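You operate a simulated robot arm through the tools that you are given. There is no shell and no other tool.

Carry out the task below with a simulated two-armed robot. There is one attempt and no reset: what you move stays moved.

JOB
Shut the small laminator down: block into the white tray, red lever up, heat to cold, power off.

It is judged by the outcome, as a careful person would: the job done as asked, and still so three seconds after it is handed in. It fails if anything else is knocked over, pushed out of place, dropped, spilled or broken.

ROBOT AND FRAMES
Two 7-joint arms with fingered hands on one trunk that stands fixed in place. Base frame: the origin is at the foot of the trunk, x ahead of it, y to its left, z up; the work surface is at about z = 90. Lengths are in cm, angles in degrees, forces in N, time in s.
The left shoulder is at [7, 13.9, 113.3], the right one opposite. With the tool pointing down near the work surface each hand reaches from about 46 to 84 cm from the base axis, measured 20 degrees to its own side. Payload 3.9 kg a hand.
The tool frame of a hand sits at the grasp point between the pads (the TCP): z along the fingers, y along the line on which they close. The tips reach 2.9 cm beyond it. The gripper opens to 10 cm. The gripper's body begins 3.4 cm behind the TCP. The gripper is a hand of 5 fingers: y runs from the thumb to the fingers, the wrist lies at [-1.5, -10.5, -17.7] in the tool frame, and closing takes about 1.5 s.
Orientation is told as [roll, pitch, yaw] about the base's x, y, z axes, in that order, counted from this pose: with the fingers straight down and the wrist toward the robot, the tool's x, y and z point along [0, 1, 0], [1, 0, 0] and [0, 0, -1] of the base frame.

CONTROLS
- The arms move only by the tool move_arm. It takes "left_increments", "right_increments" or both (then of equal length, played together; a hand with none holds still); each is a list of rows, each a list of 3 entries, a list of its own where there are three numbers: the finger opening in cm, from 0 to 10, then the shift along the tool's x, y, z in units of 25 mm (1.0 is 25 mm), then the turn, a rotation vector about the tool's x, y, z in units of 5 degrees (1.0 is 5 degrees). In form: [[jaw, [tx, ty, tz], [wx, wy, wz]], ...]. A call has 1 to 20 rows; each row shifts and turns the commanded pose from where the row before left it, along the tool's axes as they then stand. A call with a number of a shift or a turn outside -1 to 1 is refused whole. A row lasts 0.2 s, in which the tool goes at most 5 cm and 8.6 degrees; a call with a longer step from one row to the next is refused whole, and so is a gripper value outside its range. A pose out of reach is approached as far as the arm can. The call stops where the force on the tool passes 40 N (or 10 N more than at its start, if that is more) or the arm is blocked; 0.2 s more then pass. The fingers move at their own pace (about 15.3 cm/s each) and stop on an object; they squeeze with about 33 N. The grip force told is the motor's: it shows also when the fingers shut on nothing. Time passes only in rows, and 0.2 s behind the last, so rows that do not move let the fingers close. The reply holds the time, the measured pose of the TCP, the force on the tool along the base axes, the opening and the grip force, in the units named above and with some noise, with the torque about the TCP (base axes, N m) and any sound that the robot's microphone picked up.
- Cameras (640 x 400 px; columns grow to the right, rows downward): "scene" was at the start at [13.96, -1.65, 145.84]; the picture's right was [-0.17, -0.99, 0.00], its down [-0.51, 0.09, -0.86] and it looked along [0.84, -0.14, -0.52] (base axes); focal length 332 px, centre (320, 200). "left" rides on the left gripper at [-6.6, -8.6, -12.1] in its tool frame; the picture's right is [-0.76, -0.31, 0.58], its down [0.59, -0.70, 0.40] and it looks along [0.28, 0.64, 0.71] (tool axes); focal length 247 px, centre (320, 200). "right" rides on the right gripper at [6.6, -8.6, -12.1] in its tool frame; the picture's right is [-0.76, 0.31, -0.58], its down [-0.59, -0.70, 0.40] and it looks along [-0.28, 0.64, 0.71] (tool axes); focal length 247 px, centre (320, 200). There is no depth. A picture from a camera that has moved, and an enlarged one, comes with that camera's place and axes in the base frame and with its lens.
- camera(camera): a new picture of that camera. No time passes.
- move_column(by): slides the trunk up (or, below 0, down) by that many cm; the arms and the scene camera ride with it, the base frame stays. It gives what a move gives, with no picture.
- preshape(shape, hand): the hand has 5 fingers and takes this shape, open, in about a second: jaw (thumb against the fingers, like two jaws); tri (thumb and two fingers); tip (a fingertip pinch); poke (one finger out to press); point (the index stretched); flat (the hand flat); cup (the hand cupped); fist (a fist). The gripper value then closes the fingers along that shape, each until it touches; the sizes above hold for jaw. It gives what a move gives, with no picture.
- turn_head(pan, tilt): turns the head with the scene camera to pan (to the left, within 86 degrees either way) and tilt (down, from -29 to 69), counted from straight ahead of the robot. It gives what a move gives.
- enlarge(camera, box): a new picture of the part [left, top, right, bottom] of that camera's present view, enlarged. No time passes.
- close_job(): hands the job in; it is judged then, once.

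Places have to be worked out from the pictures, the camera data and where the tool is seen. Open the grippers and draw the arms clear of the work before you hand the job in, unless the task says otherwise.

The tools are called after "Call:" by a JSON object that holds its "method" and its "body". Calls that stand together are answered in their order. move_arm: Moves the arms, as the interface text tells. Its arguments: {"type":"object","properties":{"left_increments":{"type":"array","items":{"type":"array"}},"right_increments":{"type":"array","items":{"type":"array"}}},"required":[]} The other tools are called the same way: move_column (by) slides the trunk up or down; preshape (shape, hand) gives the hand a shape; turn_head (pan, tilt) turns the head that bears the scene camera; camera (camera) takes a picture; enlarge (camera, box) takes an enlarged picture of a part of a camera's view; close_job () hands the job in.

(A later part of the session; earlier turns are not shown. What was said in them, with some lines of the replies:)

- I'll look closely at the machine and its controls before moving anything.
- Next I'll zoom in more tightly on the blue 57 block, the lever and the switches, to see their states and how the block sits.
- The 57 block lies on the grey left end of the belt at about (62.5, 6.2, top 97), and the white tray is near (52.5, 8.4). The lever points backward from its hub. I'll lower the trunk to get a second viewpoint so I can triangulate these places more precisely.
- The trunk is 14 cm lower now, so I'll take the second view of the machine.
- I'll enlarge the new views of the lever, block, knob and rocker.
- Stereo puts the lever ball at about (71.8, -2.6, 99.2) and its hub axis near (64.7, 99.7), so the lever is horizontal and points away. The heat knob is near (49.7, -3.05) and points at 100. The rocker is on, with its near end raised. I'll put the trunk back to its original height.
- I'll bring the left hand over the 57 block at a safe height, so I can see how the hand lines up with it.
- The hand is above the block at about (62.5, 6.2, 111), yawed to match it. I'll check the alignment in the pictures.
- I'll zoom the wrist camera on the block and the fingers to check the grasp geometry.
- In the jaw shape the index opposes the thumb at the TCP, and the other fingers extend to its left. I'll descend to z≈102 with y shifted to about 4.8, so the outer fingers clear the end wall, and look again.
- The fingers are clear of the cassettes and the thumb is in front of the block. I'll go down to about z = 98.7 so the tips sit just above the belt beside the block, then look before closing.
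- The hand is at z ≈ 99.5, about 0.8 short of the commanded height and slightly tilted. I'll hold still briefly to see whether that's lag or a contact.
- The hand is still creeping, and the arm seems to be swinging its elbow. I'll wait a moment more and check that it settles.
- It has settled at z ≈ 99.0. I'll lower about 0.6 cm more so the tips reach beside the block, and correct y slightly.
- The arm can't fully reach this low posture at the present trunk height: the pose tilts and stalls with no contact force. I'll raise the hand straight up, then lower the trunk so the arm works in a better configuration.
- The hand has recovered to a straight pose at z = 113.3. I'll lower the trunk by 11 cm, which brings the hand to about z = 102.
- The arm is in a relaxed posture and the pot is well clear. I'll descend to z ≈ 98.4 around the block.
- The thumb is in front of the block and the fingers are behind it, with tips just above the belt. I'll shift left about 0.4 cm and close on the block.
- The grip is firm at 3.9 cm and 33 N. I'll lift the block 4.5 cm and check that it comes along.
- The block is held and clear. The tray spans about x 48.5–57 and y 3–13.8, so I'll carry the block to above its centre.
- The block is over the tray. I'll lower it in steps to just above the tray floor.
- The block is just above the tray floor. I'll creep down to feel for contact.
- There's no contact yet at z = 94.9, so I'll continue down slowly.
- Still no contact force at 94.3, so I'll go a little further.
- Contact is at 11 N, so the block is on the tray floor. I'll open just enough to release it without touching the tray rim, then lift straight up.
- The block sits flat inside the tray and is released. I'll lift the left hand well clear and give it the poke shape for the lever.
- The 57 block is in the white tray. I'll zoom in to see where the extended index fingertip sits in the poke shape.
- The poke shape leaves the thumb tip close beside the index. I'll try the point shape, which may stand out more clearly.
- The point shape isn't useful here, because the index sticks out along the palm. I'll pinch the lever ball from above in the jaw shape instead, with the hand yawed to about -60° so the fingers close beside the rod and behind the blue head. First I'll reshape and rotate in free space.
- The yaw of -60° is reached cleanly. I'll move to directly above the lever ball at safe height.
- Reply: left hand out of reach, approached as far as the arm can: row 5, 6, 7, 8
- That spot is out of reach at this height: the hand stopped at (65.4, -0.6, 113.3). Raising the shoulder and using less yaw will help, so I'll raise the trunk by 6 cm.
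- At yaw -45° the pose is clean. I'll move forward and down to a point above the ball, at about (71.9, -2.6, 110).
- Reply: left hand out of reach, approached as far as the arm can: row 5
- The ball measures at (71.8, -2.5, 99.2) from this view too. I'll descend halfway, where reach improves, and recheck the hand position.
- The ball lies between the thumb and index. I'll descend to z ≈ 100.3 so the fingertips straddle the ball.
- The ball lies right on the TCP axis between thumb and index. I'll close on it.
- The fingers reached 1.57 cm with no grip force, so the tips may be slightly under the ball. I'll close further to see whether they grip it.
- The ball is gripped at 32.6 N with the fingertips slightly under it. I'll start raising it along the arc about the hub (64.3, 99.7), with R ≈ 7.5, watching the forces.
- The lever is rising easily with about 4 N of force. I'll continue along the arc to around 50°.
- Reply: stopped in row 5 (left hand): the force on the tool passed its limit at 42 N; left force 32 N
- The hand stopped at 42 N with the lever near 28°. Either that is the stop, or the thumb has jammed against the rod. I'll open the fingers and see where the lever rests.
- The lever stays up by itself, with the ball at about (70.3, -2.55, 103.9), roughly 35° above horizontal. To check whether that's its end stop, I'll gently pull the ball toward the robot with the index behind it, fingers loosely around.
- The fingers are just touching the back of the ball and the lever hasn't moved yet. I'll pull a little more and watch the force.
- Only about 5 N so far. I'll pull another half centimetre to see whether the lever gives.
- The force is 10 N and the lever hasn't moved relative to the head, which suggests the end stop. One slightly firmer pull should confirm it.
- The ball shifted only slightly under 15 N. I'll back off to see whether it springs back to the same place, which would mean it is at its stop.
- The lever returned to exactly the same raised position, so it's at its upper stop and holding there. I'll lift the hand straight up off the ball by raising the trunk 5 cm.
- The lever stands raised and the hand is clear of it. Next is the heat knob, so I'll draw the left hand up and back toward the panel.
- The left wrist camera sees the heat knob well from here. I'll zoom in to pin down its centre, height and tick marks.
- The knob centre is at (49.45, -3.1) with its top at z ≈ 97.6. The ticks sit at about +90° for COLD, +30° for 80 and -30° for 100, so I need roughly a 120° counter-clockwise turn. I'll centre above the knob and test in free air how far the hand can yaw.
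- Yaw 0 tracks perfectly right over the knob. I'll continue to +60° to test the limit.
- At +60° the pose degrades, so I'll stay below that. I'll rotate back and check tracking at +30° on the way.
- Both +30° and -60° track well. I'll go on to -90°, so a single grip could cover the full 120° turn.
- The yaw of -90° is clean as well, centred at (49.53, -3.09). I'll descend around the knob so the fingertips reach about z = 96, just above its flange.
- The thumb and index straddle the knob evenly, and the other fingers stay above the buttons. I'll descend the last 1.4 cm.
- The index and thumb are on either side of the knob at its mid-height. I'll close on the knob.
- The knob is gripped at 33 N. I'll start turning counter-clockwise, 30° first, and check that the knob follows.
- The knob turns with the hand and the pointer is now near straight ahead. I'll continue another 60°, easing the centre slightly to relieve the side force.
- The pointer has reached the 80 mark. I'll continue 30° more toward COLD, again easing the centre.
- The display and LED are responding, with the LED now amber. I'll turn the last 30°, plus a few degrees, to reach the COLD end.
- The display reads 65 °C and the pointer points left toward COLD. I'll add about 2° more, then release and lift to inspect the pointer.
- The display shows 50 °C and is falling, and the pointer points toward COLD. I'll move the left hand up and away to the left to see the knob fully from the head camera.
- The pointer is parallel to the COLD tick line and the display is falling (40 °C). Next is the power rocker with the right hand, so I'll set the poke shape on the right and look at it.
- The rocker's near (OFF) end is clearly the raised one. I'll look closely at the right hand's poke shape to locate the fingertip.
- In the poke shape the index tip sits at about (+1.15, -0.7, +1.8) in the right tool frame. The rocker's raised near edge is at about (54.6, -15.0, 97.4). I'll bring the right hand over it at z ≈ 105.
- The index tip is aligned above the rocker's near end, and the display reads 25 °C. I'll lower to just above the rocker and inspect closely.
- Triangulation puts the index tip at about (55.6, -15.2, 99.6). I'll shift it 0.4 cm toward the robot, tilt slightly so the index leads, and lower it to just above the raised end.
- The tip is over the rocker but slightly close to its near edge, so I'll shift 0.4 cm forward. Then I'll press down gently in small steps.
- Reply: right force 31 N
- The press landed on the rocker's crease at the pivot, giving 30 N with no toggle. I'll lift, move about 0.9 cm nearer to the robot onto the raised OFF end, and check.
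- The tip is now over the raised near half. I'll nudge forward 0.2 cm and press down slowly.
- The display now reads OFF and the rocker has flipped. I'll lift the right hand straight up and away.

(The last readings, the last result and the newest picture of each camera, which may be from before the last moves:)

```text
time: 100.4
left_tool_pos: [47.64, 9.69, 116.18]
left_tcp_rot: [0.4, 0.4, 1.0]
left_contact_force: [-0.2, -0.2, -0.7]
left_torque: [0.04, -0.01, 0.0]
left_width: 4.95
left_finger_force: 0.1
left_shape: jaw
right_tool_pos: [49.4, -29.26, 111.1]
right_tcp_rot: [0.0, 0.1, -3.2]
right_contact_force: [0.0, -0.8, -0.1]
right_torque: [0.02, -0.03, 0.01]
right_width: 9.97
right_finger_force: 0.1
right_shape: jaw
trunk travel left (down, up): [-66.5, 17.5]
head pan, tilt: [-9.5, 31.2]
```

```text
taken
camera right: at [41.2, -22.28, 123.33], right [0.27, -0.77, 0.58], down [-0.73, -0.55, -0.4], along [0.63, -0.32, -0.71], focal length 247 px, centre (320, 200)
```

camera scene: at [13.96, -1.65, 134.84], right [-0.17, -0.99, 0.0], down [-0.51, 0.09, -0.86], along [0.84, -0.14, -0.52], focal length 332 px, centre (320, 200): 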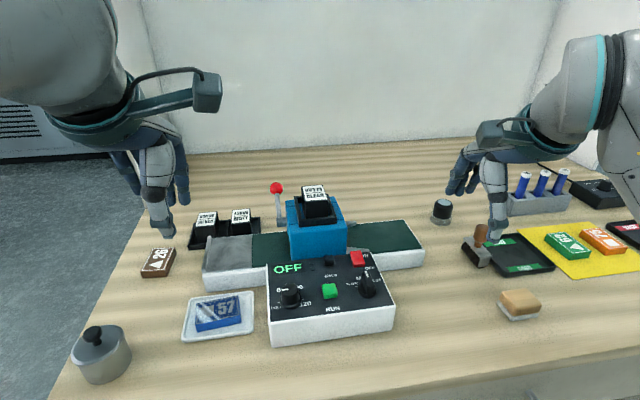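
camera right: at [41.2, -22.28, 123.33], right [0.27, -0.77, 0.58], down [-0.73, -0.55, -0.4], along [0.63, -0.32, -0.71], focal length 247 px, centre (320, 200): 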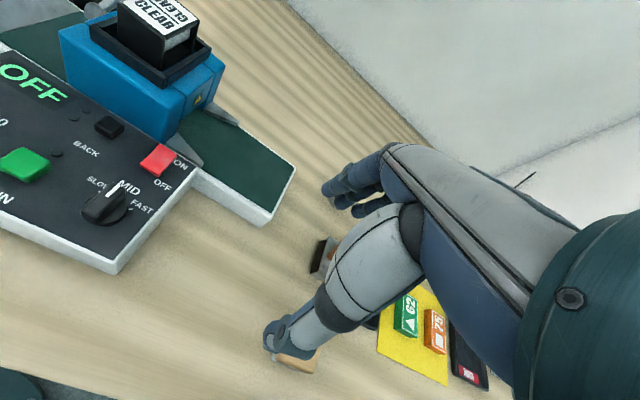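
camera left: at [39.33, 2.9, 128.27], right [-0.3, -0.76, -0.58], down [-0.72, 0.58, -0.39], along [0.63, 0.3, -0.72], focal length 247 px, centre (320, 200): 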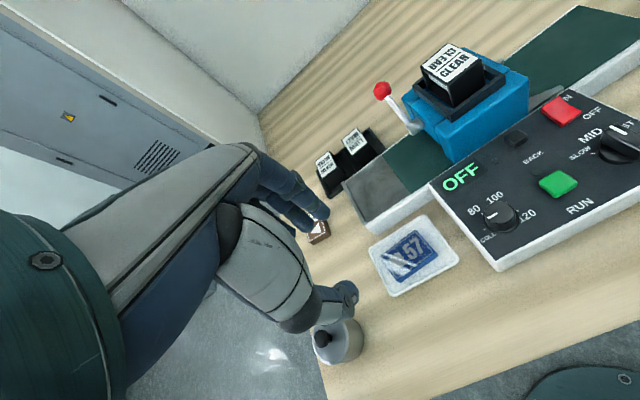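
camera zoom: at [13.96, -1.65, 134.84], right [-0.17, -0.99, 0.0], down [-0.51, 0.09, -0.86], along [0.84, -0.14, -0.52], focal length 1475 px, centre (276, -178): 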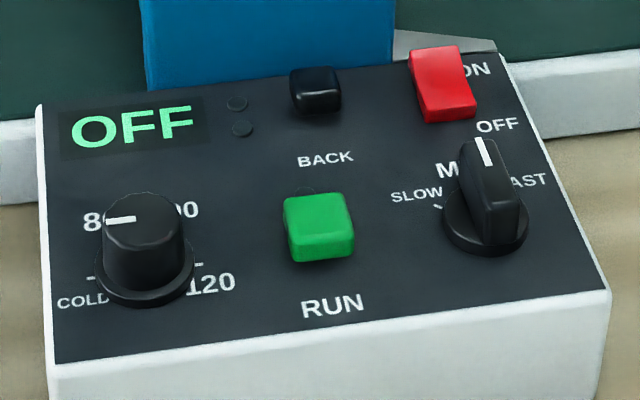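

All four are done: the block is in the tray, the lever is up, the knob is at COLD and the display shows OFF. I'll open the left gripper and raise the trunk so both arms are well clear.

Call:
{"method": "move_arm", "body": {"left_increments": [[8, [0.3, 0, -0.5], [0, 0, 0]], [10, [0.3, 0, -0.5], [0, 0, 0]], [10, [0, 0, 0], [0, 0, 0]]]}}

Call:
{"method": "move_column", "body": {"by": 11}}

Call:
{"method": "camera", "body": {"camera": "scene"}}

Call:
{"method": "enlarge", "body": {"camera": "scene", "box": [180, 220, 430, 390]}}

```text
time: 101.2
left_tool_pos: [47.82, 11.11, 118.78]
left_tcp_rot: [0.4, 0.4, 1.0]
left_contact_force: [-0.6, 0.8, 0.4]
left_torque: [0.0, -0.01, 0.02]
left_width: 9.99
left_finger_force: 0.1
left_shape: jaw
right_tool_pos: [49.36, -29.31, 111.09]
right_tcp_rot: [0.1, 0.1, -3.1]
right_contact_force: [0.8, -0.4, 0.0]
right_torque: [0.01, -0.02, -0.01]
right_width: 10.03
right_finger_force: 0.1
right_shape: jaw
trunk travel left (down, up): [-66.5, 17.5]
head pan, tilt: [-9.5, 31.2]
```

```text
time: 102.6
left_tool_pos: [47.74, 11.15, 129.56]
left_tcp_rot: [0.4, 0.4, 0.9]
left_contact_force: [-0.1, -0.2, -0.4]
left_torque: [-0.01, 0.02, -0.02]
left_width: 9.97
left_finger_force: 0.1
left_shape: jaw
right_tool_pos: [49.54, -29.3, 122.06]
right_tcp_rot: [0.1, 0.0, -3.0]
right_contact_force: [-0.4, -0.3, 0.0]
right_torque: [-0.04, 0.03, -0.01]
right_width: 10.0
right_finger_force: 0.1
right_shape: jaw
trunk travel left (down, up): [-77.5, 6.5]
head pan, tilt: [-9.5, 31.2]
```

```text
taken
camera scene: at [13.98, -1.65, 145.84], right [-0.17, -0.99, 0.0], down [-0.51, 0.09, -0.86], along [0.84, -0.14, -0.52], focal length 332 px, centre (320, 200)
```

scene: 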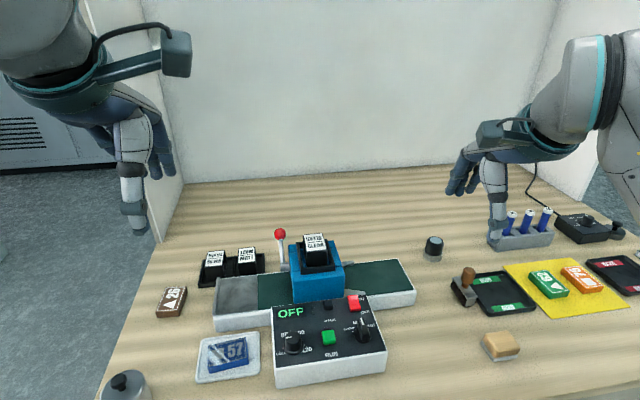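

```text
2.35 times, centred on (305, 305) of scene
camera zoom: at [13.98, -1.65, 145.84], right [-0.17, -0.99, 0.0], down [-0.51, 0.09, -0.86], along [0.84, -0.14, -0.52], focal length 781 px, centre (355, -47)
```

zoom: 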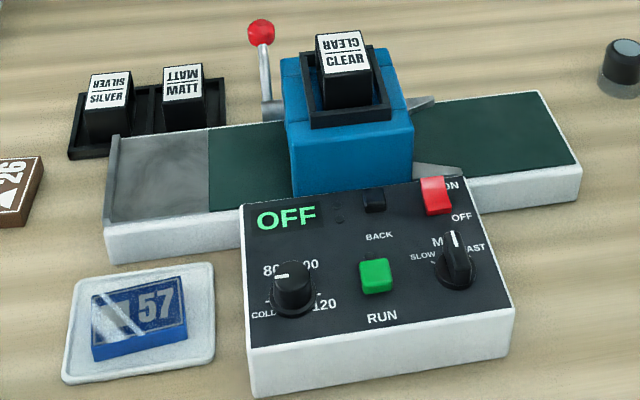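

Everything is in the requested state: block 57 in the white tray, red lever up, heat at COLD, display OFF. Nothing else has moved, and both hands are open and clear, so I'm handing in the job.

Call:
{"method": "close_job", "body": {}}

```text
The job is handed in.
```

The laminator is shut down and the job is handed in. I checked each step in the final camera view:

- **Block:** the blue 57 block is lying flat in the white tray.
- **Red lever:** it is up at its stop. I pulled it further and it sprang back to the same place, so it should hold.
- **Heat:** the knob points at COLD, and the display had fallen to 25 °C before I switched off.
- **Power:** the rocker is on OFF and the display reads OFF.

Nothing else in view looked moved or knocked over. Both grippers are open and the arms are clear of the work.
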